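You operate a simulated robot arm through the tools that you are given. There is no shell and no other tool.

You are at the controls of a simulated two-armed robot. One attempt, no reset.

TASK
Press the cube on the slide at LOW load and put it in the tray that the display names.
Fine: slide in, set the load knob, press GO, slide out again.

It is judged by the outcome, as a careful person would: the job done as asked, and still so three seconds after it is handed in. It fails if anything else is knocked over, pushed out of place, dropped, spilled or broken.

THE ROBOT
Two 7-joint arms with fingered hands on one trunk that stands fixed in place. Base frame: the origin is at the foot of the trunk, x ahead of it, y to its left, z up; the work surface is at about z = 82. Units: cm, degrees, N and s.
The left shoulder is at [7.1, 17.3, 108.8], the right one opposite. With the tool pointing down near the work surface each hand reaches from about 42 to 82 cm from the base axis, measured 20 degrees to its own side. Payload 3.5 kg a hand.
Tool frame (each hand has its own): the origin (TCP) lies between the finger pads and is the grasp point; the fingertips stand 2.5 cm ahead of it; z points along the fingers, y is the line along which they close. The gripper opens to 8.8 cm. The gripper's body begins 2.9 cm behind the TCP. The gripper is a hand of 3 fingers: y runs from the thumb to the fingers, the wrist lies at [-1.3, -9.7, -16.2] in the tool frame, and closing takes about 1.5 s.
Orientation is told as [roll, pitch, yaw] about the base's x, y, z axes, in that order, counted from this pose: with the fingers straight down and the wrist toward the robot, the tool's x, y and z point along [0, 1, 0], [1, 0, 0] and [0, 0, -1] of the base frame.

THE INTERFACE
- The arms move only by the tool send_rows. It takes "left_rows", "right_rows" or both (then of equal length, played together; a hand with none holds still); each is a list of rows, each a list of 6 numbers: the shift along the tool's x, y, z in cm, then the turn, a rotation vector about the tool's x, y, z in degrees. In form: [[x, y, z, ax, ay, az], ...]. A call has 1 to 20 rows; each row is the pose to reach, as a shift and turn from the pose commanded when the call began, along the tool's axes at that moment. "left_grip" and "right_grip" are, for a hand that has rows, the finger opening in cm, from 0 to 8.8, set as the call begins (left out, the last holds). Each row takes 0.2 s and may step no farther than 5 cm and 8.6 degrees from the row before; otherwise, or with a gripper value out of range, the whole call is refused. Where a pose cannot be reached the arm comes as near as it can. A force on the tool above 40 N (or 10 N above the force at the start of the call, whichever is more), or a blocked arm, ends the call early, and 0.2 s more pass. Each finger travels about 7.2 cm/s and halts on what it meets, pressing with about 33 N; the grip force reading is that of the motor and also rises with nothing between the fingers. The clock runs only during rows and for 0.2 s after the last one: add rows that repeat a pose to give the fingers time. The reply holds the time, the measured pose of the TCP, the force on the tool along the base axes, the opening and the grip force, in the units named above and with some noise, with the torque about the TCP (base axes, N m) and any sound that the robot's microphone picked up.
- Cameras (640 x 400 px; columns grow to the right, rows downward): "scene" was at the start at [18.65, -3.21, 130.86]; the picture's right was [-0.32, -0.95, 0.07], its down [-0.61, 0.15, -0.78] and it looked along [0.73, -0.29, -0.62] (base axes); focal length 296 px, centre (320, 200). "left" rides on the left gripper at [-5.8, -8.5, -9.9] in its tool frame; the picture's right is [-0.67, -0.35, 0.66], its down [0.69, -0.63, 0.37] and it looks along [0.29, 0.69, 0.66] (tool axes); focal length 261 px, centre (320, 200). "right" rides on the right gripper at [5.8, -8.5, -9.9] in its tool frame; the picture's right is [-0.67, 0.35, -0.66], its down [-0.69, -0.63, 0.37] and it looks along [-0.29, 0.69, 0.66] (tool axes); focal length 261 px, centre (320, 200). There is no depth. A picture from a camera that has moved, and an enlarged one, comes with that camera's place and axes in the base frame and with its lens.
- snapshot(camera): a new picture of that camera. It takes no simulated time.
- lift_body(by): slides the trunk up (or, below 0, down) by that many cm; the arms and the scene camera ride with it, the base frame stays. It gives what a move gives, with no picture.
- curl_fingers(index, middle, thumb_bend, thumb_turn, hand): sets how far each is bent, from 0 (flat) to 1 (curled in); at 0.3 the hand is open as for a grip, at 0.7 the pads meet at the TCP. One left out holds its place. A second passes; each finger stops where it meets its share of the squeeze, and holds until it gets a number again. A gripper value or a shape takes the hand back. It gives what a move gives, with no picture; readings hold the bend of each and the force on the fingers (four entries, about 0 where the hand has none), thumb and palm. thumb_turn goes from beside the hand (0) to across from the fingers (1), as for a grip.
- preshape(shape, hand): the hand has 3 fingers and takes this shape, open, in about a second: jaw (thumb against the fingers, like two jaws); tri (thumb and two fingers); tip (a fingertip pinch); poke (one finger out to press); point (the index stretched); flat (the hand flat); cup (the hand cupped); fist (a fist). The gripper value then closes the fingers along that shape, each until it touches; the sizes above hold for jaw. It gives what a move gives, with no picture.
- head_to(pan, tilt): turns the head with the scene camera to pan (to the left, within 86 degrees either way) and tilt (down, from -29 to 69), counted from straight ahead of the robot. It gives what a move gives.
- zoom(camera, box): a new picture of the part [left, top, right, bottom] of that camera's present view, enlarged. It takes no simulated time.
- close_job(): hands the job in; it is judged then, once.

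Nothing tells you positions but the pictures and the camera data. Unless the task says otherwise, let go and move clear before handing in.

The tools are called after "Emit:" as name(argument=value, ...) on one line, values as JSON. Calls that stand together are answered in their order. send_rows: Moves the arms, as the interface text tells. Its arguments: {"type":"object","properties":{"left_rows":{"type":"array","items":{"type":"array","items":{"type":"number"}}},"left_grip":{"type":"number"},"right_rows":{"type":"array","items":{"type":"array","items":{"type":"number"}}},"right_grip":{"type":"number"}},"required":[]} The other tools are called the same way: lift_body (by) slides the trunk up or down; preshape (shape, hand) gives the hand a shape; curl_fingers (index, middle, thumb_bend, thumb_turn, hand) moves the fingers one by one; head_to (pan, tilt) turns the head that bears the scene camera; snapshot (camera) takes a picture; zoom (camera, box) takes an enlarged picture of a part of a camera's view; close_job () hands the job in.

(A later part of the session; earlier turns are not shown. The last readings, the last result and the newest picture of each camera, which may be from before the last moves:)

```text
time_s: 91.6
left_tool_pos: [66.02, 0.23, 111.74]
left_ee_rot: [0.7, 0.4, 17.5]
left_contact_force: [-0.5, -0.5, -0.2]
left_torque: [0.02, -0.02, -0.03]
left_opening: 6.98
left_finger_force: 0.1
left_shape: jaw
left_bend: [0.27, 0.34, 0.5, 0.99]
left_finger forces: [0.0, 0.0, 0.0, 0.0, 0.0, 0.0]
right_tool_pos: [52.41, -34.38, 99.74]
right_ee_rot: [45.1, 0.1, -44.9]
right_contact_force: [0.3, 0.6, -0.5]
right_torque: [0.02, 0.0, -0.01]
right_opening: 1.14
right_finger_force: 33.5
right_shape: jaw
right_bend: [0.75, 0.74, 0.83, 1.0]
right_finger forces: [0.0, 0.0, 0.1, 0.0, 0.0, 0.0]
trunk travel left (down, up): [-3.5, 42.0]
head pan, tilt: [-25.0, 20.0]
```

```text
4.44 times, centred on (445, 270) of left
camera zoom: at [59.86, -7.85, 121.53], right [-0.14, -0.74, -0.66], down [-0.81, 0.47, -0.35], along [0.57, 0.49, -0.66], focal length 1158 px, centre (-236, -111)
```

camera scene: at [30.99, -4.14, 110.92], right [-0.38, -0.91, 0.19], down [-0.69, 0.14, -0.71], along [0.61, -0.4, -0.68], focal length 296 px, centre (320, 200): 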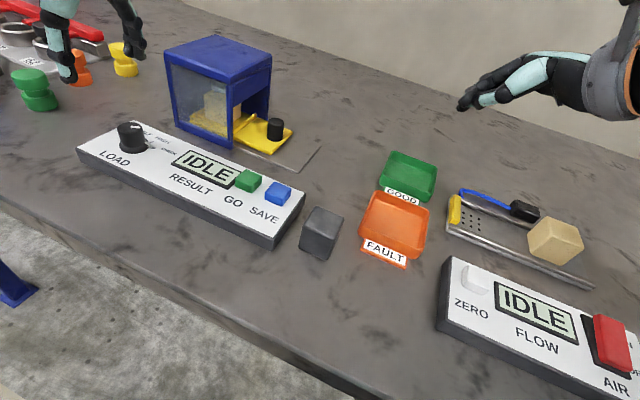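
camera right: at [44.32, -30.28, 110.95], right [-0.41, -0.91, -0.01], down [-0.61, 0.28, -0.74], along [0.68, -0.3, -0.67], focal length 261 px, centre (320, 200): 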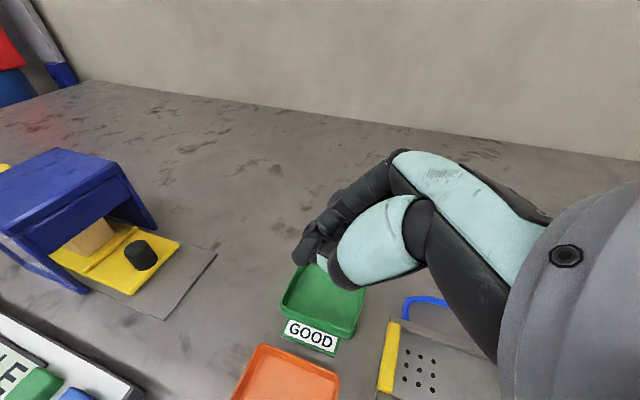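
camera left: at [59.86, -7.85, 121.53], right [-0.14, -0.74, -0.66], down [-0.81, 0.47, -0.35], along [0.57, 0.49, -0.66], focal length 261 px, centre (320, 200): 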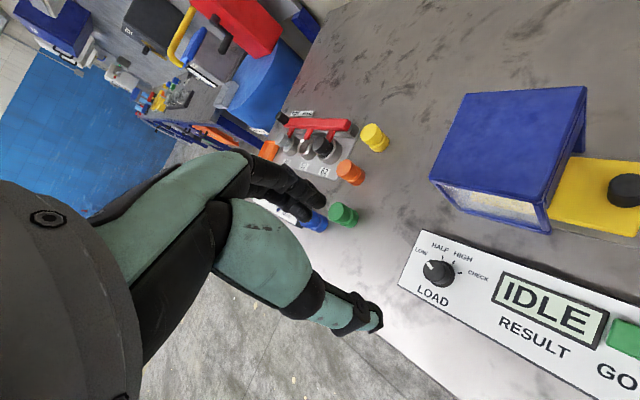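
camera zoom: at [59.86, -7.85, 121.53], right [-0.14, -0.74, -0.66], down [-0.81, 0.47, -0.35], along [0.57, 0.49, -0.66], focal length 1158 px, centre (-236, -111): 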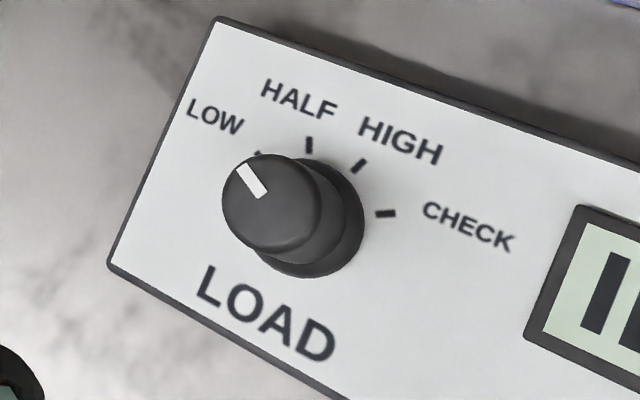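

The pointer sits at LOW (about -60 degrees, matching the LOW tick). Next is GO: I'll bring the left hand above it and shape it to poke.

Emit:
send_rows(left_rows=[[-1.7, -2, 0.5, 0, 0, 7.5], [-3.4, -4, 1.5, 0, 0, 15], [-5.1, -6, 2.5, 0, 0, 22.5], [-6.8, -8, 4, 0, 0, 30], [-8.6, -10, 5.5, 0, 0, 37.5], [-8.6, -10, 7, 0, 0, 37.5]])

Emit:
preshape(shape="poke", hand="left")

Emit:
snapshot(camera="left")

Emit:
snapshot(camera="scene")

```text
time_s: 93.0
left_tool_pos: [58.89, -10.55, 104.49]
left_ee_rot: [0.2, 0.6, -20.0]
left_contact_force: [0.0, 0.2, 0.2]
left_torque: [0.0, 0.04, -0.06]
left_opening: 6.96
left_finger_force: 0.1
left_shape: jaw
left_bend: [0.27, 0.34, 0.5, 0.99]
left_finger forces: [0.0, 0.0, 0.1, 0.0, 0.1, 0.1]
right_tool_pos: [52.54, -34.29, 99.75]
right_ee_rot: [45.0, 0.2, -44.9]
right_contact_force: [1.2, -0.4, 0.7]
right_torque: [0.01, -0.01, -0.02]
right_opening: 1.17
right_finger_force: 33.2
right_shape: jaw
right_bend: [0.75, 0.74, 0.83, 1.0]
right_finger forces: [0.1, 0.1, 0.1, 0.1, 0.0, 0.0]
trunk travel left (down, up): [-3.5, 42.0]
head pan, tilt: [-25.0, 20.0]
```

```text
time_s: 93.9
left_tool_pos: [58.76, -10.67, 104.59]
left_ee_rot: [0.2, 0.8, -20.1]
left_contact_force: [-0.1, 0.5, -0.5]
left_torque: [-0.01, -0.03, 0.02]
left_opening: 0.01
left_finger_force: 0.1
left_shape: poke
left_bend: [0.7, 0.7, 1.0, 1.0]
left_finger forces: [0.0, 0.0, 0.0, 0.0, 0.0, 0.0]
right_tool_pos: [52.45, -34.28, 99.92]
right_ee_rot: [45.1, 0.1, -44.9]
right_contact_force: [-0.4, 0.3, 0.1]
right_torque: [-0.02, -0.02, 0.0]
right_opening: 1.13
right_finger_force: 32.3
right_shape: jaw
right_bend: [0.75, 0.74, 0.83, 1.0]
right_finger forces: [0.0, 0.1, 0.0, 0.0, 0.1, 0.0]
trunk travel left (down, up): [-3.5, 42.0]
head pan, tilt: [-25.0, 20.0]
```

```text
taken
camera left: at [49.04, -13.2, 114.57], right [-0.56, -0.5, -0.65], down [-0.36, 0.86, -0.35], along [0.74, 0.04, -0.67], focal length 261 px, centre (320, 200)
```

left: 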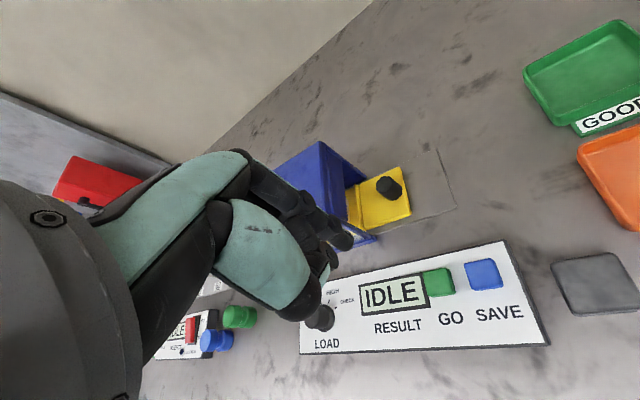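

```text
taken
camera scene: at [31.07, -4.18, 110.88], right [-0.38, -0.91, 0.19], down [-0.69, 0.14, -0.7], along [0.61, -0.4, -0.68], focal length 296 px, centre (320, 200)
```

scene: 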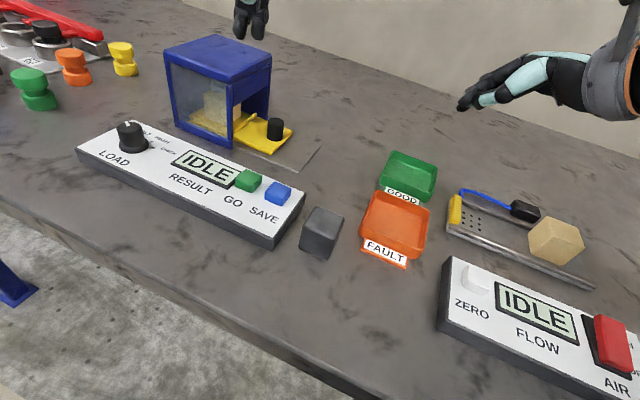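

Emit:
zoom(camera="left", box=[290, 210, 530, 350])

Emit:
zoom(camera="scene", box=[160, 130, 310, 230])

```text
2.67 times, centred on (410, 280) of left
camera zoom: at [49.04, -13.2, 114.57], right [-0.56, -0.5, -0.65], down [-0.36, 0.86, -0.35], along [0.74, 0.04, -0.67], focal length 695 px, centre (80, -13)
```

zoom: 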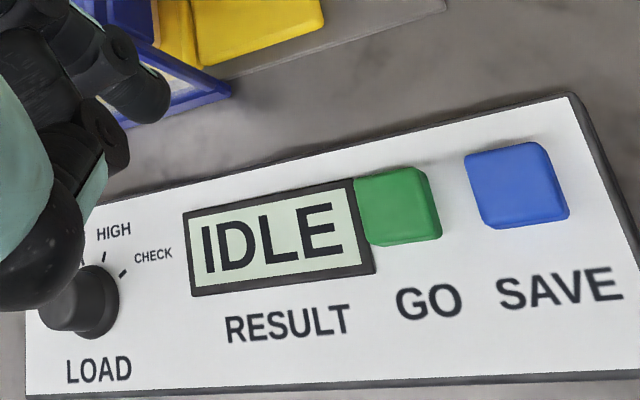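

```text
4.00 times, centred on (235, 180) of scene
camera zoom: at [31.07, -4.18, 110.88], right [-0.38, -0.91, 0.19], down [-0.69, 0.14, -0.7], along [0.61, -0.4, -0.68], focal length 1186 px, centre (660, 280)
```

zoom: 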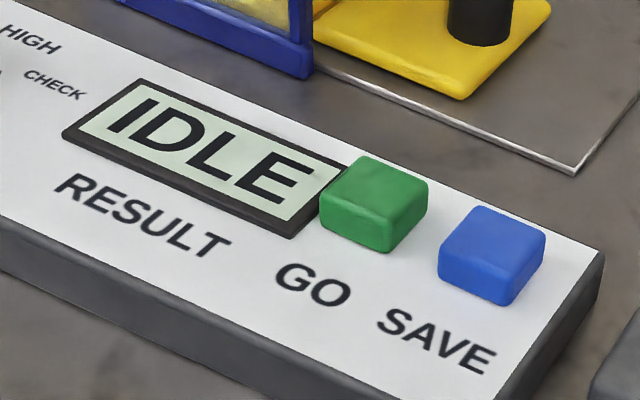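

GO is at about (58.9, -11.1, 86.3), SAVE 4.1 cm beside it. I'll turn the hand so both poking tips line up across the GO button only, and come to just above it.

Emit:
send_rows(left_rows=[[0, 0, 1, 0, 0, -8], [0, 0, 2.5, 0, 0, -16], [0, 0, 4, 0, 0, -24], [0, 0, 5.5, 0, 0, -32], [0.1, 0, 7, 0, 0, -40], [0.1, 0, 8.5, 0, 0, -48], [0.1, 0, 8.5, 0, 0, -55], [0.1, 0, 8.5, 0, 0, -55]])

Emit:
snapshot(camera="left")

Emit:
zoom(camera="scene", box=[160, 70, 340, 240])

```text
time_s: 95.7
left_tool_pos: [58.95, -10.45, 96.2]
left_ee_rot: [0.8, 0.2, 35.0]
left_contact_force: [-0.3, 0.3, 0.5]
left_torque: [0.02, 0.03, -0.01]
left_opening: 0.0
left_finger_force: 0.0
left_shape: poke
left_bend: [0.7, 0.7, 1.0, 1.0]
left_finger forces: [0.1, 0.0, 0.1, 0.1, 0.0, 0.0]
right_tool_pos: [52.38, -34.26, 99.87]
right_ee_rot: [45.1, 0.0, -44.9]
right_contact_force: [1.5, -0.8, -0.2]
right_torque: [0.01, -0.02, 0.0]
right_opening: 1.16
right_finger_force: 32.5
right_shape: jaw
right_bend: [0.75, 0.74, 0.83, 1.0]
right_finger forces: [0.0, 0.0, 0.1, 0.0, 0.1, 0.0]
trunk travel left (down, up): [-3.5, 42.0]
head pan, tilt: [-25.0, 20.0]
```

```text
taken
camera left: at [55.42, -20.11, 106.01], right [0.09, -0.74, -0.66], down [-0.91, 0.2, -0.35], along [0.4, 0.64, -0.66], focal length 261 px, centre (320, 200)
```

left: 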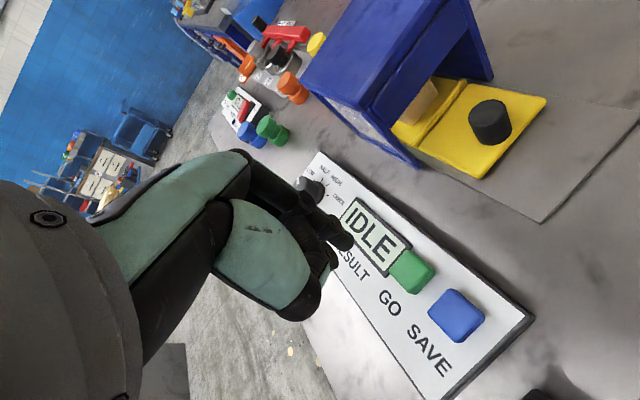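

```text
2.35 times, centred on (250, 155) of scene
camera zoom: at [31.08, -4.16, 110.87], right [-0.38, -0.91, 0.19], down [-0.69, 0.14, -0.7], along [0.61, -0.4, -0.68], focal length 698 px, centre (485, 306)
```

zoom: 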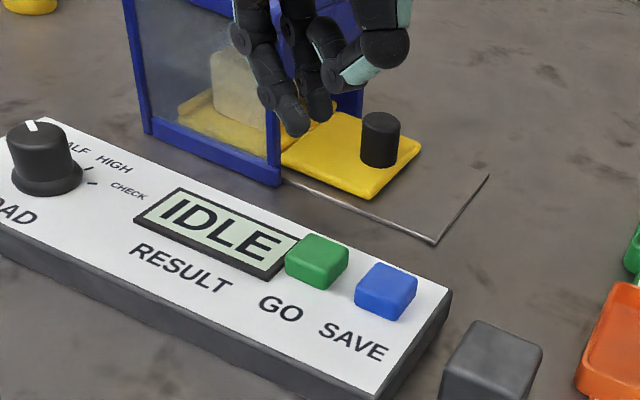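

Emit:
send_rows(left_rows=[[-0.3, -0.2, 2, 0, 0, 0], [-0.5, -0.4, 4, 0, 0, 0], [-0.5, -0.4, 5.5, 0, 0, 0], [-0.5, -0.4, 6.5, 0, 0, 0], [-0.5, -0.4, 6.5, 0, 0, 0]])

Emit:
zoom(camera="scene", box=[180, 110, 320, 220])

Emit:
zoom(camera="left", box=[280, 190, 480, 350])

```text
time_s: 96.9
left_tool_pos: [58.64, -11.19, 89.59]
left_ee_rot: [0.8, 0.2, 35.0]
left_contact_force: [-0.3, -0.2, -0.6]
left_torque: [0.01, 0.01, 0.03]
left_opening: 0.01
left_finger_force: 0.1
left_shape: poke
left_bend: [0.7, 0.7, 1.0, 1.0]
left_finger forces: [0.1, 0.0, 0.0, 0.0, 0.0, 0.1]
right_tool_pos: [52.46, -34.42, 99.9]
right_ee_rot: [45.1, 0.0, -45.0]
right_contact_force: [-0.1, 0.5, 0.1]
right_torque: [0.02, -0.02, 0.01]
right_opening: 1.19
right_finger_force: 32.9
right_shape: jaw
right_bend: [0.75, 0.74, 0.83, 1.0]
right_finger forces: [0.1, 0.1, 0.1, 0.1, 0.1, 0.0]
trunk travel left (down, up): [-3.5, 42.0]
head pan, tilt: [-25.0, 20.0]
```

```text
3.64 times, centred on (250, 165) of scene
camera zoom: at [31.05, -4.18, 110.88], right [-0.38, -0.91, 0.19], down [-0.69, 0.14, -0.7], along [0.61, -0.4, -0.68], focal length 1078 px, centre (574, 327)
```

zoom: 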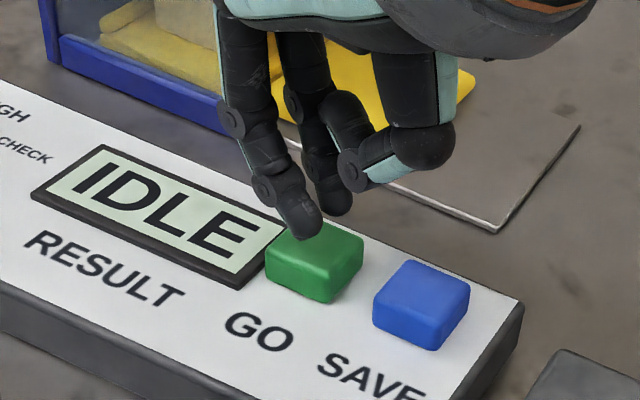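

```text
2.50 times, centred on (380, 270) of left
camera zoom: at [55.25, -20.78, 99.5], right [0.09, -0.74, -0.66], down [-0.91, 0.2, -0.35], along [0.4, 0.64, -0.66], focal length 652 px, centre (170, 25)
```

zoom: 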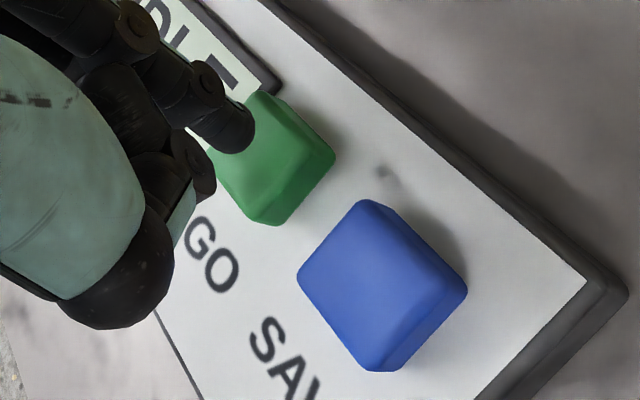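

The tips are over GO only. I'll press down gently and come back up, in one short stroke.

Emit:
send_rows(left_rows=[[0, 0.2, 0.5, 0, 0, 0], [0, 0.2, 0.9, 0, 0, 0], [0, 0.2, 1.2, 0, 0, 0], [0, 0.2, 1.5, 0, 0, 0], [0, 0.2, 1.7, 0, 0, 0]])

Emit:
zoom(camera="scene", box=[140, 90, 320, 220])

```text
time_s: 98.1
left_tool_pos: [58.91, -10.83, 87.92]
left_ee_rot: [0.8, 0.1, 35.0]
left_contact_force: [1.5, -0.7, 3.6]
left_torque: [0.01, 0.02, 0.04]
left_opening: 0.0
left_finger_force: 0.1
left_shape: poke
left_bend: [0.7, 0.7, 1.0, 1.0]
left_finger forces: [0.0, 3.5, 0.0, 0.1, 0.0, 0.0]
right_tool_pos: [52.44, -34.29, 99.89]
right_ee_rot: [45.0, 0.0, -44.9]
right_contact_force: [1.0, -1.2, 0.9]
right_torque: [-0.03, 0.0, 0.02]
right_opening: 1.18
right_finger_force: 33.0
right_shape: jaw
right_bend: [0.75, 0.74, 0.83, 1.0]
right_finger forces: [0.1, 0.0, 0.0, 0.1, 0.1, 0.0]
trunk travel left (down, up): [-3.5, 42.0]
head pan, tilt: [-25.0, 20.0]
heard: click
```

```text
3.08 times, centred on (230, 155) of scene
camera zoom: at [31.03, -4.18, 110.9], right [-0.38, -0.91, 0.19], down [-0.69, 0.14, -0.7], along [0.61, -0.4, -0.68], focal length 912 px, centre (597, 338)
```

zoom: 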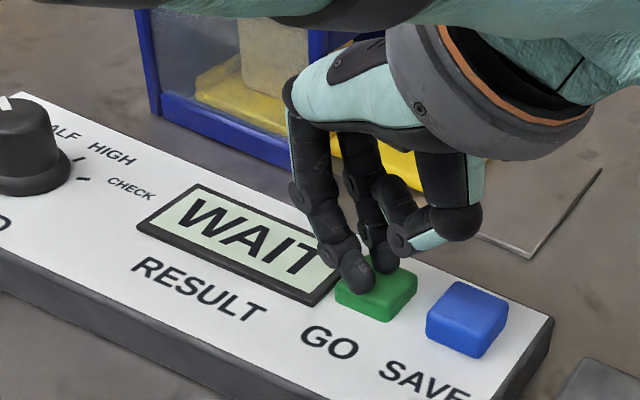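

A click, and the display reads WAIT. I'll lift off the button and watch the press.

Emit:
send_rows(left_rows=[[0, 0, -1, 0, 0, 0], [0, 0, -3, 0, 0, 0], [0, 0, -6, 0, 0, 0], [0, 0, -9, 0, 0, 0]])

Emit:
zoom(camera="scene", box=[130, 20, 330, 220])

```text
time_s: 99.1
left_tool_pos: [58.94, -10.86, 96.99]
left_ee_rot: [0.8, 0.3, 35.2]
left_contact_force: [-0.2, 0.2, 0.0]
left_torque: [0.02, 0.0, 0.03]
left_opening: 0.0
left_finger_force: 0.0
left_shape: poke
left_bend: [0.7, 0.7, 1.0, 1.0]
left_finger forces: [0.0, 0.0, 0.0, 0.0, 0.0, 0.0]
right_tool_pos: [52.35, -34.37, 99.74]
right_ee_rot: [45.1, 0.0, -44.9]
right_contact_force: [-0.5, -0.5, -0.6]
right_torque: [0.0, -0.01, 0.0]
right_opening: 1.16
right_finger_force: 32.6
right_shape: jaw
right_bend: [0.75, 0.74, 0.83, 1.0]
right_finger forces: [0.1, 0.0, 0.0, 0.0, 0.0, 0.0]
trunk travel left (down, up): [-3.5, 42.0]
head pan, tilt: [-25.0, 20.0]
```

```text
2.00 times, centred on (230, 120) of scene
camera zoom: at [31.02, -4.32, 110.98], right [-0.39, -0.9, 0.19], down [-0.69, 0.15, -0.71], along [0.61, -0.41, -0.68], focal length 593 px, centre (500, 360)
```

zoom: 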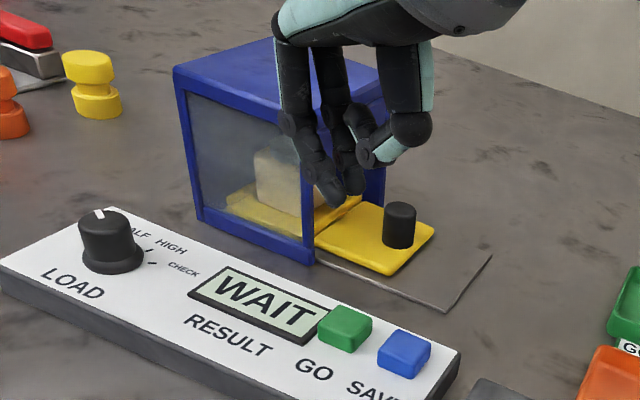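

The display still says WAIT. I'll take the left hand back out of the way while the time passes.

Emit:
send_rows(left_rows=[[1.5, 0.3, -3.5, 0, 0, 5], [4.5, 1.2, -6, 0, 0, 10], [7.7, 2.3, -8, 0, 0, 15], [11, 3.4, -9.5, 0, 0, 20], [14.3, 4.5, -10.5, 0, 0, 25], [17.5, 5.6, -11.3, 0, 0, 30], [20.3, 6.6, -12, 0, 0, 35], [22.8, 7.5, -12, 0, 0, 35]])

Emit:
zoom(camera="scene", box=[130, 20, 330, 220])

```text
time_s: 100.9
left_tool_pos: [52.19, 12.03, 109.25]
left_ee_rot: [0.5, 0.6, -0.1]
left_contact_force: [-0.2, 0.0, 0.7]
left_torque: [0.0, 0.02, 0.03]
left_opening: 0.0
left_finger_force: 0.1
left_shape: poke
left_bend: [0.7, 0.7, 1.0, 1.0]
left_finger forces: [0.0, 0.1, 0.0, 0.1, 0.0, 0.0]
right_tool_pos: [52.39, -34.29, 99.91]
right_ee_rot: [45.0, 0.1, -45.0]
right_contact_force: [0.8, 0.4, 0.0]
right_torque: [0.02, -0.02, -0.01]
right_opening: 1.18
right_finger_force: 33.3
right_shape: jaw
right_bend: [0.75, 0.74, 0.83, 1.0]
right_finger forces: [0.0, 0.0, 0.1, 0.1, 0.0, 0.0]
trunk travel left (down, up): [-3.5, 42.0]
head pan, tilt: [-25.0, 20.0]
```

```text
2.00 times, centred on (230, 120) of scene
camera zoom: at [31.05, -4.11, 110.89], right [-0.38, -0.91, 0.19], down [-0.69, 0.14, -0.7], along [0.61, -0.4, -0.68], focal length 593 px, centre (500, 360)
```

zoom: 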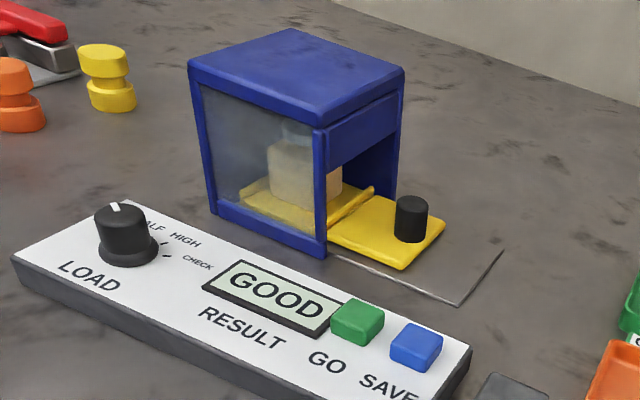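

The display now reads GOOD. I'll check that the ram is up and the reading is steady.

Emit:
zoom(camera="scene", box=[190, 40, 290, 120])

Emit:
zoom(camera="scene", box=[130, 110, 310, 230])

```text
5.00 times, centred on (240, 80) of scene
camera zoom: at [31.05, -4.11, 110.89], right [-0.38, -0.91, 0.19], down [-0.69, 0.14, -0.7], along [0.61, -0.4, -0.68], focal length 1482 px, centre (720, 800)
```

zoom: 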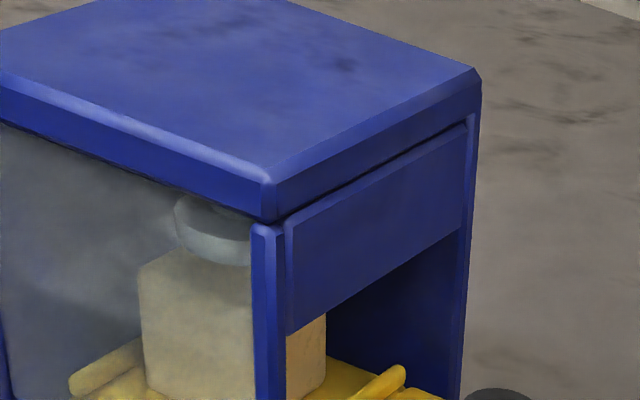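

```text
3.33 times, centred on (220, 170) of scene
camera zoom: at [31.05, -4.11, 110.89], right [-0.38, -0.91, 0.19], down [-0.69, 0.14, -0.7], along [0.61, -0.4, -0.68], focal length 988 px, centre (653, 300)
```

zoom: 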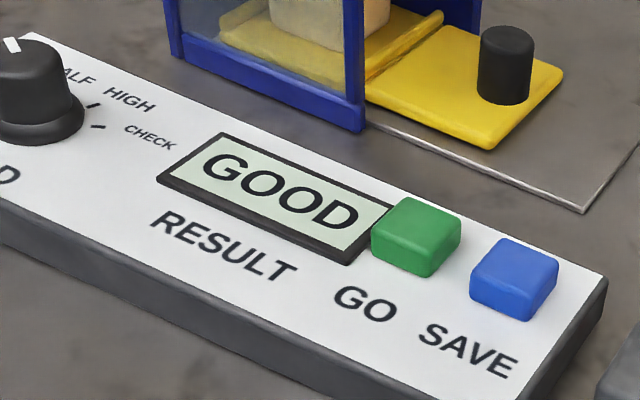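

GOOD is steady. Now the right hand opens and returns to a pre-grasp place behind the handle to pull the slide out.

Emit:
send_rows(right_rows=[[1.2, 0.2, 3.1, 0, 0, 0], [2.5, 0.4, 6.2, 0, 0, 0], [3.8, 0.6, 9.3, 0, 0, 0], [5, 0.9, 12.4, 0, 0, 0], [6.3, 1.1, 15, 0, 0, 0], [7.6, 1.3, 17, 0, 0, 0], [7.6, 1.3, 17, 0, 0, 0], [7.6, 1.3, 17, 0, 0, 0]], right_grip=6)

Emit:
snapshot(camera="right")

Emit:
zoom(camera="scene", box=[200, 50, 360, 170])

```text
time_s: 102.7
left_tool_pos: [52.17, 12.16, 109.32]
left_ee_rot: [0.4, 0.6, -0.1]
left_contact_force: [-1.1, 0.4, -0.5]
left_torque: [0.0, -0.02, 0.02]
left_opening: 0.0
left_finger_force: 0.1
left_shape: poke
left_bend: [0.7, 0.7, 1.0, 1.0]
left_finger forces: [0.0, 0.0, 0.0, 0.1, 0.0, 0.1]
right_tool_pos: [65.69, -22.7, 93.11]
right_ee_rot: [45.1, 0.0, -44.8]
right_contact_force: [0.0, -0.7, -0.4]
right_torque: [0.03, 0.01, 0.0]
right_opening: 5.98
right_finger_force: 0.0
right_shape: jaw
right_bend: [0.28, 0.38, 0.6, 1.0]
right_finger forces: [0.0, 0.0, 0.0, 0.1, 0.0, 0.1]
trunk travel left (down, up): [-3.5, 42.0]
head pan, tilt: [-25.0, 20.0]
```

```text
taken
camera right: at [57.62, -18.77, 104.21], right [-0.41, -0.91, -0.01], down [-0.61, 0.28, -0.74], along [0.68, -0.3, -0.67], focal length 261 px, centre (320, 200)
```

right: 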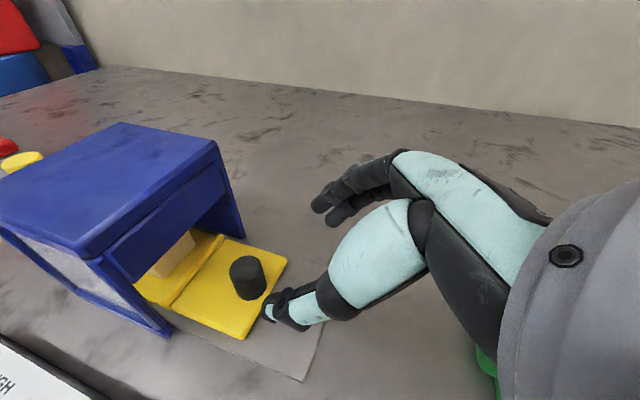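

```text
3.33 times, centred on (280, 110) of scene
camera zoom: at [31.08, -4.14, 110.87], right [-0.38, -0.91, 0.19], down [-0.69, 0.14, -0.7], along [0.61, -0.4, -0.68], focal length 988 px, centre (453, 500)
```

zoom: 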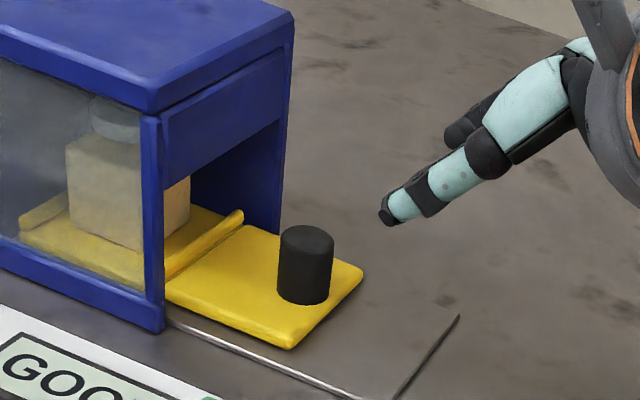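

Emit:
zoom(camera="right", box=[150, 210, 310, 350])

```text
2.86 times, centred on (230, 280) of right
camera zoom: at [57.62, -18.77, 104.21], right [-0.41, -0.91, -0.01], down [-0.61, 0.28, -0.74], along [0.68, -0.3, -0.67], focal length 745 px, centre (577, -29)
```

zoom: 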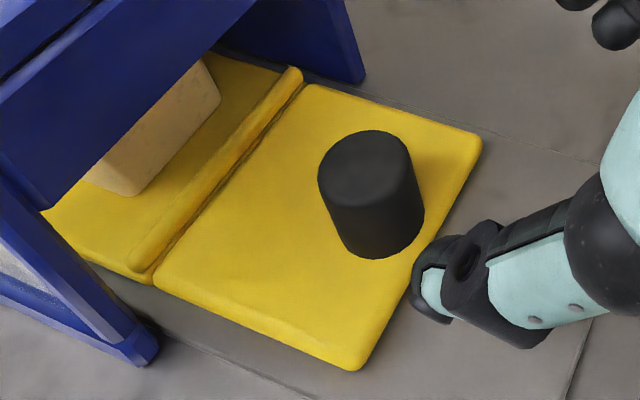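

The handle is now at about (70.7, -18.1). I'll advance to straddle it, slightly forward so the fingers hook its front for pulling.

Emit:
send_rows(right_rows=[[0.1, 0.1, 3, 0, 0, 0], [0.2, 0.2, 6, 0, 0, 0], [0.3, 0.3, 8, 0, 0, 0], [0.4, 0.3, 9.2, 0, 0, 0], [0.4, 0.3, 9.8, 0, 0, 0], [0.4, 0.3, 9.8, 0, 0, 0]])

Emit:
snapshot(camera="right")

Emit:
zoom(camera="scene", box=[200, 50, 360, 170])

```text
time_s: 104.1
left_tool_pos: [52.21, 12.1, 109.33]
left_ee_rot: [0.4, 0.6, 0.0]
left_contact_force: [0.3, 0.0, -0.8]
left_torque: [-0.02, -0.01, 0.03]
left_opening: 0.02
left_finger_force: 0.0
left_shape: poke
left_bend: [0.7, 0.7, 1.0, 1.0]
left_finger forces: [0.0, 0.0, 0.0, 0.0, 0.0, 0.0]
right_tool_pos: [70.98, -17.92, 86.47]
right_ee_rot: [45.0, 0.0, -45.0]
right_contact_force: [0.3, -0.1, 0.8]
right_torque: [0.0, -0.04, 0.03]
right_opening: 5.96
right_finger_force: 0.0
right_shape: jaw
right_bend: [0.28, 0.38, 0.6, 1.0]
right_finger forces: [0.0, 0.0, 0.0, 0.1, 0.1, 0.0]
trunk travel left (down, up): [-3.5, 42.0]
head pan, tilt: [-25.0, 20.0]
```

```text
taken
camera right: at [62.98, -13.95, 97.51], right [-0.42, -0.91, -0.01], down [-0.61, 0.29, -0.74], along [0.68, -0.3, -0.67], focal length 261 px, centre (320, 200)
```

right: 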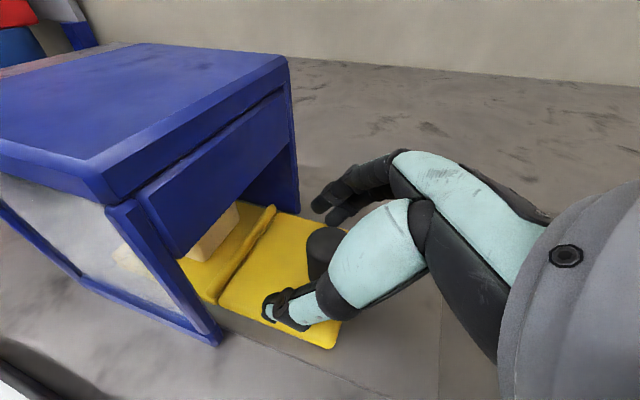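

```text
3.33 times, centred on (280, 110) of scene
camera zoom: at [31.06, -4.16, 110.88], right [-0.38, -0.91, 0.19], down [-0.69, 0.14, -0.7], along [0.61, -0.4, -0.68], focal length 988 px, centre (453, 500)
```

zoom: 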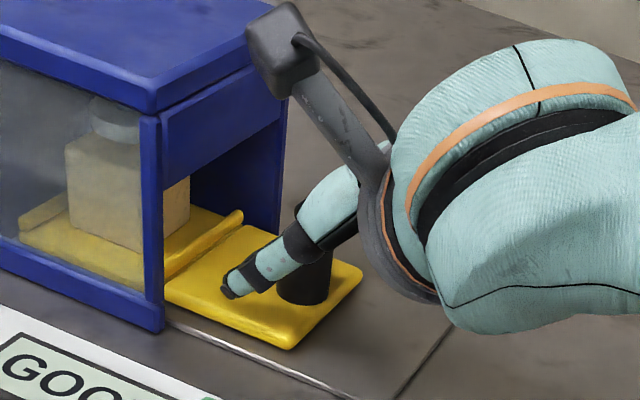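

The handle is straddled. I'll close the fingers around its front.

Emit:
send_rows(right_rows=[[0, 0, 0, 0, 0, 0], [0, 0, 0, 0, 0, 0], [0, 0, 0, 0, 0, 0], [0, 0, 0, 0, 0, 0], [0, 0, 0, 0, 0, 0], [0, 0, 0, 0, 0, 0], [0, 0, 0, 0, 0, 0]], right_grip=1.6)

Emit:
zoom(camera="scene", box=[200, 50, 360, 170])

Emit:
zoom(camera="right", box=[190, 170, 390, 350])

```text
time_s: 105.7
left_tool_pos: [52.07, 11.98, 109.22]
left_ee_rot: [0.5, 0.6, 0.0]
left_contact_force: [0.2, 0.2, 0.6]
left_torque: [0.01, 0.02, -0.03]
left_opening: 0.0
left_finger_force: 0.0
left_shape: poke
left_bend: [0.7, 0.7, 1.0, 1.0]
left_finger forces: [0.1, 0.0, 0.0, 0.0, 0.0, 0.0]
right_tool_pos: [71.16, -17.88, 86.42]
right_ee_rot: [45.0, 0.1, -44.9]
right_contact_force: [1.3, -0.1, -0.1]
right_torque: [0.0, -0.03, -0.03]
right_opening: 1.66
right_finger_force: 0.0
right_shape: jaw
right_bend: [0.73, 0.58, 0.74, 1.0]
right_finger forces: [0.1, 1.4, 0.0, 0.0, 0.0, 0.1]
trunk travel left (down, up): [-3.5, 42.0]
head pan, tilt: [-25.0, 20.0]
```

```text
3.33 times, centred on (280, 110) of scene
camera zoom: at [31.08, -4.18, 110.87], right [-0.38, -0.91, 0.19], down [-0.69, 0.14, -0.7], along [0.61, -0.4, -0.68], focal length 988 px, centre (453, 500)
```

zoom: 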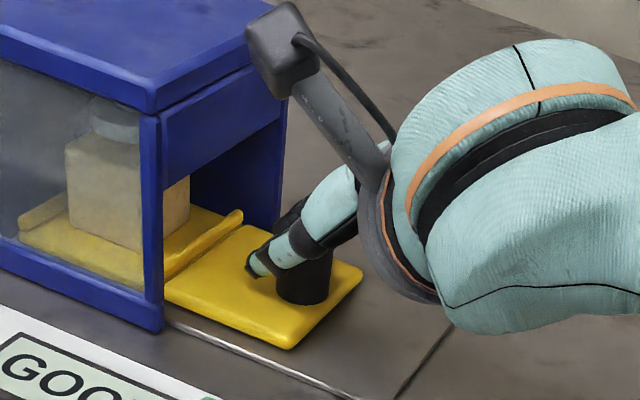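

```text
2.22 times, centred on (290, 260) of right
camera zoom: at [62.99, -13.96, 97.49], right [-0.41, -0.91, -0.01], down [-0.61, 0.29, -0.74], along [0.68, -0.3, -0.67], focal length 579 px, centre (387, 67)
```

zoom: 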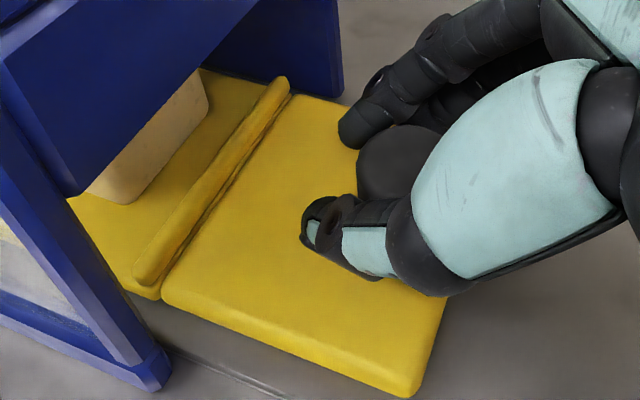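

The fingers hook the handle's front. I'll pull the slide out slowly, 5 cm first.

Emit:
send_rows(right_rows=[[-0.2, 0, -0.2, 0, 0, 0], [-0.5, 0, -0.5, 0, 0, 0], [-0.8, 0, -0.8, 0, 0, 0], [-1.1, 0, -1.1, 0, 0, 0], [-1.4, 0, -1.4, 0, 0, 0], [-1.7, 0, -1.7, 0, 0, 0], [-2.0, 0, -2.0, 0, 0, 0], [-2.3, 0, -2.3, 0, 0, 0], [-2.6, 0, -2.6, 0, 0, 0], [-2.9, 0, -2.9, 0, 0, 0], [-3.2, 0, -3.2, 0, 0, 0], [-3.5, 0, -3.5, 0, 0, 0]])

Emit:
zoom(camera="scene", box=[180, 40, 380, 190])

Emit:
snapshot(camera="right")

```text
time_s: 108.3
left_tool_pos: [52.28, 11.97, 109.2]
left_ee_rot: [0.6, 0.6, 0.1]
left_contact_force: [0.3, -0.2, -0.3]
left_torque: [-0.02, 0.01, -0.02]
left_opening: 0.01
left_finger_force: 0.1
left_shape: poke
left_bend: [0.7, 0.7, 1.0, 1.0]
left_finger forces: [0.0, 0.1, 0.1, 0.0, 0.0, 0.1]
right_tool_pos: [67.42, -21.4, 86.37]
right_ee_rot: [45.0, 0.1, -44.8]
right_contact_force: [1.2, -1.9, 0.7]
right_torque: [-0.03, -0.05, -0.01]
right_opening: 1.66
right_finger_force: 0.1
right_shape: jaw
right_bend: [0.73, 0.58, 0.74, 1.0]
right_finger forces: [0.0, 1.5, 0.1, 0.0, 0.0, 0.1]
trunk travel left (down, up): [-3.5, 42.0]
head pan, tilt: [-25.0, 20.0]
```

```text
2.67 times, centred on (280, 115) of scene
camera zoom: at [31.08, -4.18, 110.87], right [-0.38, -0.91, 0.19], down [-0.69, 0.14, -0.7], along [0.61, -0.4, -0.68], focal length 791 px, centre (427, 427)
```

zoom: 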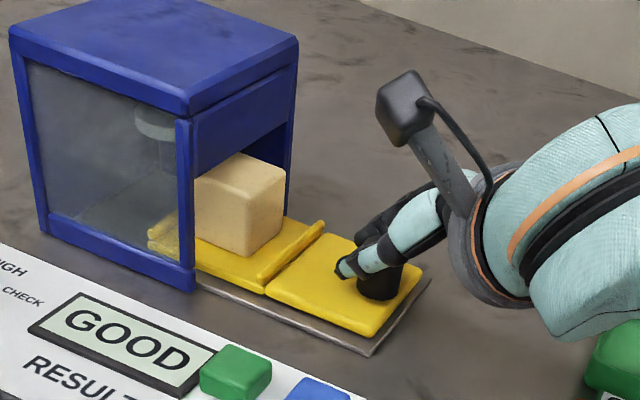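

```text
taken
camera right: at [59.45, -17.45, 97.5], right [-0.41, -0.91, -0.01], down [-0.61, 0.29, -0.74], along [0.68, -0.3, -0.67], focal length 261 px, centre (320, 200)
```

right: 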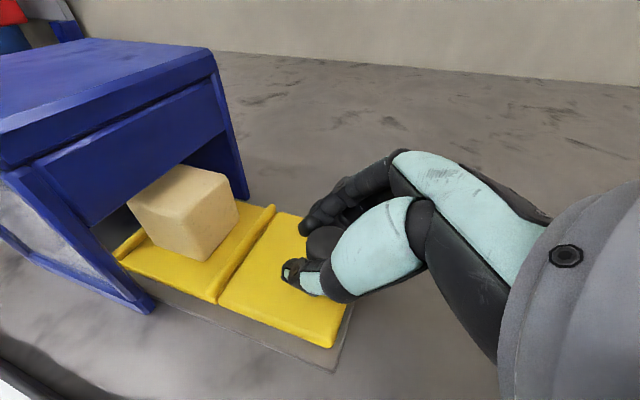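

Pulling works, and the display still reads GOOD. I'll pull the remaining 6 cm or so.

Emit:
send_rows(right_rows=[[-0.2, 0, -0.2, 0, 0, 0], [-0.5, 0, -0.5, 0, 0, 0], [-0.8, 0, -0.8, 0, 0, 0], [-1.1, 0, -1.1, 0, 0, 0], [-1.4, 0, -1.4, 0, 0, 0], [-1.7, 0, -1.7, 0, 0, 0], [-2.0, 0, -2.0, 0, 0, 0], [-2.3, 0, -2.3, 0, 0, 0], [-2.6, 0, -2.6, 0, 0, 0], [-2.9, 0, -2.9, 0, 0, 0], [-3.2, 0, -3.2, 0, 0, 0], [-3.5, 0, -3.5, 0, 0, 0], [-3.8, 0, -3.8, 0, 0, 0], [-4.1, 0, -4.1, 0, 0, 0], [-4.3, 0, -4.3, 0, 0, 0]])

Emit:
zoom(camera="scene", box=[180, 40, 420, 200])

```text
time_s: 111.5
left_tool_pos: [52.18, 12.1, 109.25]
left_ee_rot: [0.4, 0.7, -0.1]
left_contact_force: [1.1, -0.2, 0.8]
left_torque: [-0.02, -0.03, -0.02]
left_opening: 0.0
left_finger_force: 0.2
left_shape: poke
left_bend: [0.7, 0.7, 1.0, 1.0]
left_finger forces: [0.0, 0.0, 0.0, 0.0, 0.0, 0.0]
right_tool_pos: [63.09, -25.51, 86.41]
right_ee_rot: [45.0, 0.1, -44.9]
right_contact_force: [0.5, 1.3, -0.7]
right_torque: [-0.01, -0.03, 0.01]
right_opening: 1.64
right_finger_force: 0.2
right_shape: jaw
right_bend: [0.73, 0.59, 0.74, 1.0]
right_finger forces: [0.0, 0.7, 0.1, 0.1, 0.0, 0.0]
trunk travel left (down, up): [-3.5, 42.0]
head pan, tilt: [-25.0, 20.0]
```

```text
2.50 times, centred on (300, 120) of scene
camera zoom: at [31.08, -4.15, 110.87], right [-0.38, -0.91, 0.19], down [-0.69, 0.14, -0.7], along [0.61, -0.4, -0.68], focal length 741 px, centre (370, 400)
```

zoom: 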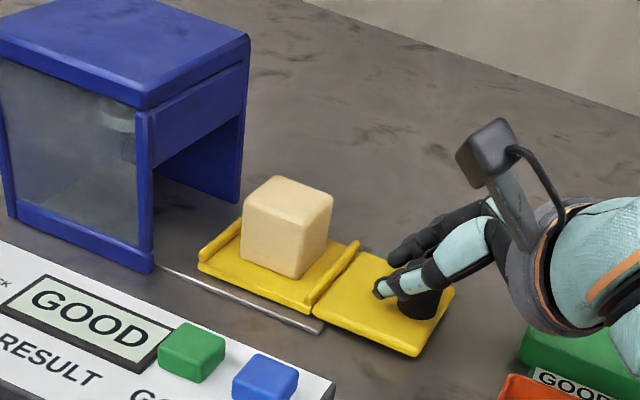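

Emit:
zoom(camera="scene", box=[240, 90, 400, 190])

```text
4.00 times, centred on (320, 140) of scene
camera zoom: at [31.08, -4.15, 110.87], right [-0.38, -0.91, 0.19], down [-0.69, 0.14, -0.7], along [0.61, -0.4, -0.68], focal length 1186 px, centre (320, 440)
```

zoom: 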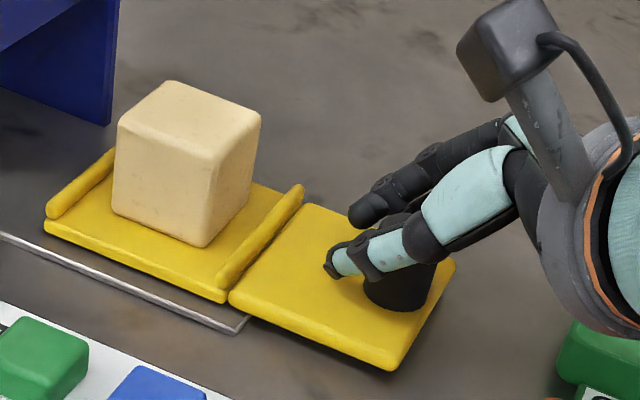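

The slide is back exactly where it started. I'll open the fingers and retreat along them, then examine the GOOD tray.

Emit:
send_rows(right_rows=[[0, 0, 0, 0, 0, 0], [0, 0, 0, 0, 0, 0], [0, 0, 0, 0, 0, 0], [0, 0, 0, 0, 0, 0], [0, 0, -1.5, 0, 0, 0], [0, 0, -4, 0, 0, 0], [0, 0, -7, 0, 0, 0], [0, 0, -10, 0, 0, 0], [2, 0, -13, 0, 0, 0]], right_grip=6.5)

Emit:
snapshot(camera="scene")

Emit:
snapshot(camera="right")

```text
time_s: 113.5
left_tool_pos: [52.08, 12.03, 109.3]
left_ee_rot: [0.5, 0.6, 0.0]
left_contact_force: [-0.9, -1.1, 0.4]
left_torque: [0.01, 0.02, 0.01]
left_opening: 0.0
left_finger_force: 0.1
left_shape: poke
left_bend: [0.7, 0.7, 1.0, 1.0]
left_finger forces: [0.1, 0.1, 0.0, 0.0, 0.0, 0.0]
right_tool_pos: [57.37, -31.29, 97.14]
right_ee_rot: [45.0, 0.0, -44.9]
right_contact_force: [0.1, -0.6, 0.5]
right_torque: [0.02, 0.03, 0.02]
right_opening: 6.47
right_finger_force: 0.0
right_shape: jaw
right_bend: [0.27, 0.36, 0.55, 0.99]
right_finger forces: [0.1, 0.0, 0.0, 0.1, 0.0, 0.0]
trunk travel left (down, up): [-3.5, 42.0]
head pan, tilt: [-25.0, 20.0]
```

```text
taken
camera scene: at [31.02, -4.1, 110.9], right [-0.38, -0.91, 0.19], down [-0.69, 0.14, -0.71], along [0.61, -0.4, -0.68], focal length 296 px, centre (320, 200)
```

scene: 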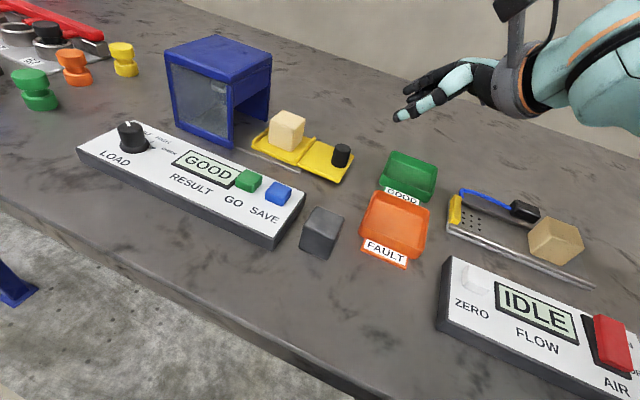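

```text
taken
camera right: at [49.4, -27.27, 108.26], right [-0.41, -0.91, -0.01], down [-0.61, 0.28, -0.74], along [0.68, -0.3, -0.67], focal length 261 px, centre (320, 200)
```

right: 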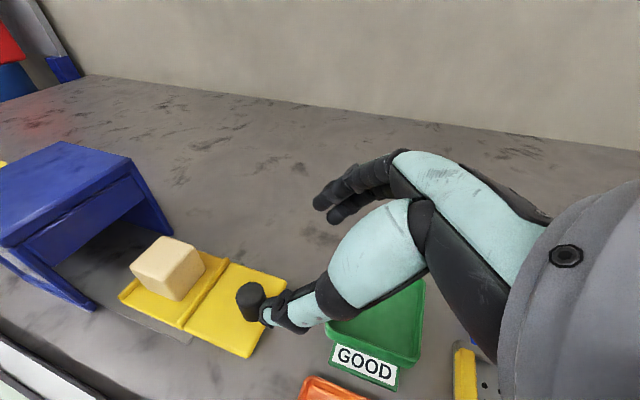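

Emit:
zoom(camera="scene", box=[340, 130, 460, 230])

Emit:
zoom(camera="right", box=[110, 220, 290, 360])

Emit:
zoom(camera="scene", box=[240, 90, 360, 190])

```text
4.00 times, centred on (400, 180) of scene
camera zoom: at [31.02, -4.1, 110.9], right [-0.38, -0.91, 0.19], down [-0.69, 0.14, -0.71], along [0.61, -0.4, -0.68], focal length 1186 px, centre (0, 280)
```

zoom: 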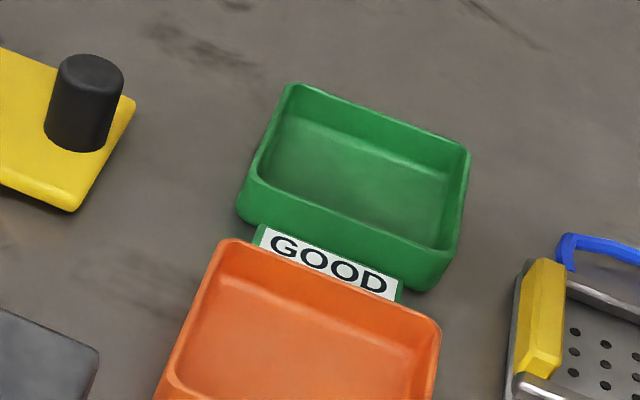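

```text
2.86 times, centred on (200, 290) of right
camera zoom: at [49.4, -27.27, 108.26], right [-0.41, -0.91, -0.01], down [-0.61, 0.28, -0.74], along [0.68, -0.3, -0.67], focal length 745 px, centre (663, -57)
```

zoom: 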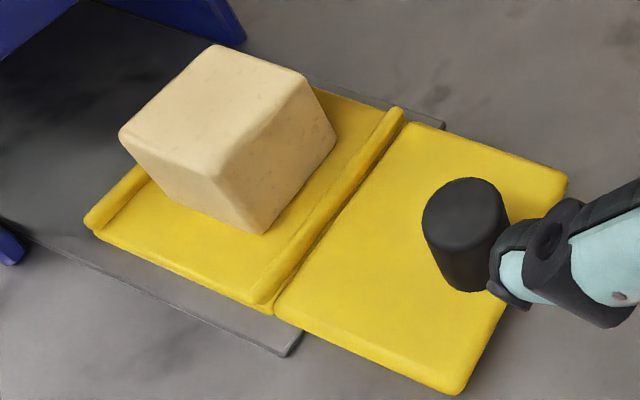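

```text
4.00 times, centred on (300, 140) of scene
camera zoom: at [31.02, -4.1, 110.9], right [-0.38, -0.91, 0.19], down [-0.69, 0.14, -0.71], along [0.61, -0.4, -0.68], focal length 1186 px, centre (400, 440)
```

zoom: 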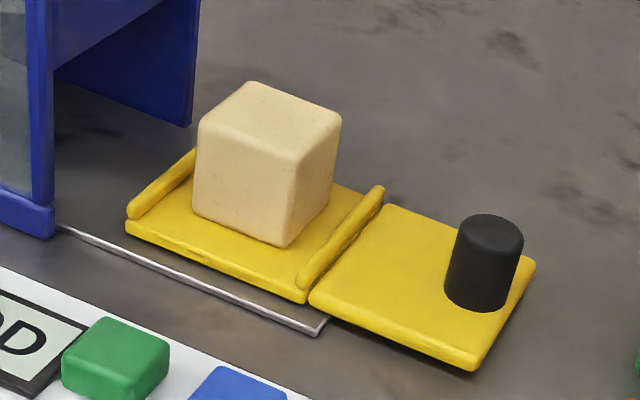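

The tray GOOD is centred near (58.1, -37), about 8 cm square with low walls; the cube is centred near (69.2, -19.7). I'll steepen the hand to about 25 degrees from vertical and come above the cube.

Emit:
send_rows(right_rows=[[2.2, 0, 2.0, 0, -4, 0], [4.4, 0.1, 4.2, 0, -8, 0], [6.6, 0.1, 6.8, 0, -12, 0], [8.8, 0.2, 9.5, 0, -16, 0], [10.6, 0.2, 12.2, 0, -20, 0], [10.6, 0.2, 12.2, 0, -20, 0]], right_grip=7)

Emit:
snapshot(camera="right")

Emit:
zoom(camera="scene", box=[220, 60, 400, 190])

```text
time_s: 114.9
left_tool_pos: [52.28, 12.03, 109.4]
left_ee_rot: [0.5, 0.6, 0.0]
left_contact_force: [-0.7, -0.1, 0.0]
left_torque: [-0.01, -0.01, 0.02]
left_opening: 0.0
left_finger_force: 0.1
left_shape: poke
left_bend: [0.7, 0.7, 1.0, 1.0]
left_finger forces: [0.0, 0.0, 0.0, 0.1, 0.1, 0.0]
right_tool_pos: [68.84, -22.4, 95.83]
right_ee_rot: [25.0, 0.0, -44.9]
right_contact_force: [0.0, 0.2, -0.4]
right_torque: [-0.02, -0.02, -0.02]
right_opening: 6.98
right_finger_force: 0.0
right_shape: jaw
right_bend: [0.27, 0.34, 0.5, 0.99]
right_finger forces: [0.0, 0.1, 0.0, 0.0, 0.1, 0.1]
right hand out of reach, approached as far as the arm can: row 5, 6
trunk travel left (down, up): [-3.5, 42.0]
head pan, tilt: [-25.0, 20.0]
```

```text
taken
camera right: at [63.64, -15.67, 107.22], right [-0.38, -0.87, 0.31], down [-0.77, 0.11, -0.62], along [0.51, -0.48, -0.72], focal length 261 px, centre (320, 200)
```

right: 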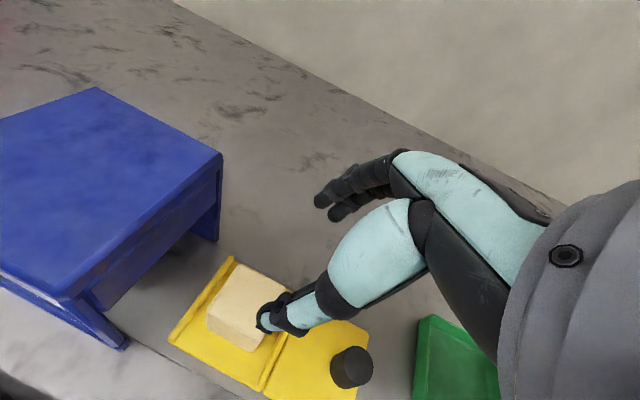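

```text
3.08 times, centred on (310, 125) of scene
camera zoom: at [30.97, -4.14, 110.92], right [-0.38, -0.91, 0.19], down [-0.69, 0.14, -0.71], along [0.61, -0.4, -0.68], focal length 912 px, centre (351, 431)
```

zoom: 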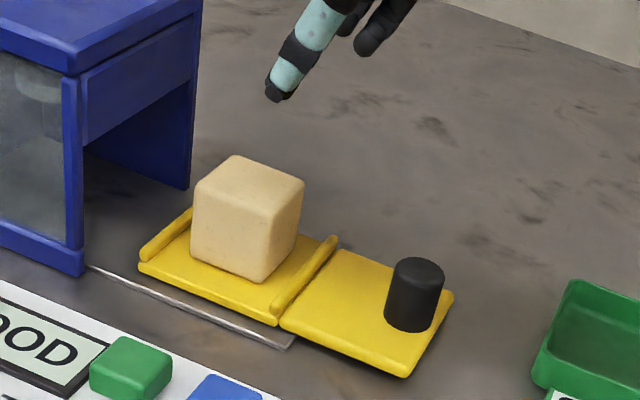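

At 25 degrees it is just short of the cube; I'll slant to 35 degrees, which should reach, and centre above the cube.

Emit:
send_rows(right_rows=[[0, 0, 0, 0, 5, 0], [0, 0, 0, 0, 10, 0], [0.7, -0.8, 0.3, 0, 10, 0], [1.36, -1.6, 0.63, 0, 10, 0], [1.36, -1.6, 0.63, 0, 10, 0]])

Emit:
snapshot(camera="right")

```text
time_s: 116.1
left_tool_pos: [52.11, 12.01, 109.25]
left_ee_rot: [0.6, 0.6, 0.0]
left_contact_force: [-0.1, -0.1, -0.5]
left_torque: [-0.02, 0.01, -0.01]
left_opening: 0.02
left_finger_force: 0.2
left_shape: poke
left_bend: [0.7, 0.7, 1.0, 1.0]
left_finger forces: [0.0, 0.0, 0.1, 0.0, 0.1, 0.1]
right_tool_pos: [68.89, -20.13, 95.85]
right_ee_rot: [35.0, 0.1, -44.9]
right_contact_force: [-0.7, 0.8, 0.8]
right_torque: [-0.01, 0.0, -0.01]
right_opening: 6.99
right_finger_force: 0.1
right_shape: jaw
right_bend: [0.27, 0.34, 0.5, 0.99]
right_finger forces: [0.1, 0.0, 0.0, 0.1, 0.0, 0.0]
trunk travel left (down, up): [-3.5, 42.0]
head pan, tilt: [-25.0, 20.0]
```

```text
taken
camera right: at [62.27, -14.83, 107.17], right [-0.41, -0.9, 0.15], down [-0.69, 0.2, -0.69], along [0.59, -0.39, -0.71], focal length 261 px, centre (320, 200)
```

right: 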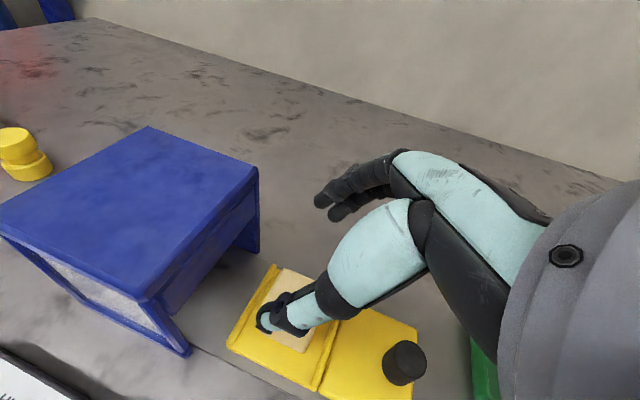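

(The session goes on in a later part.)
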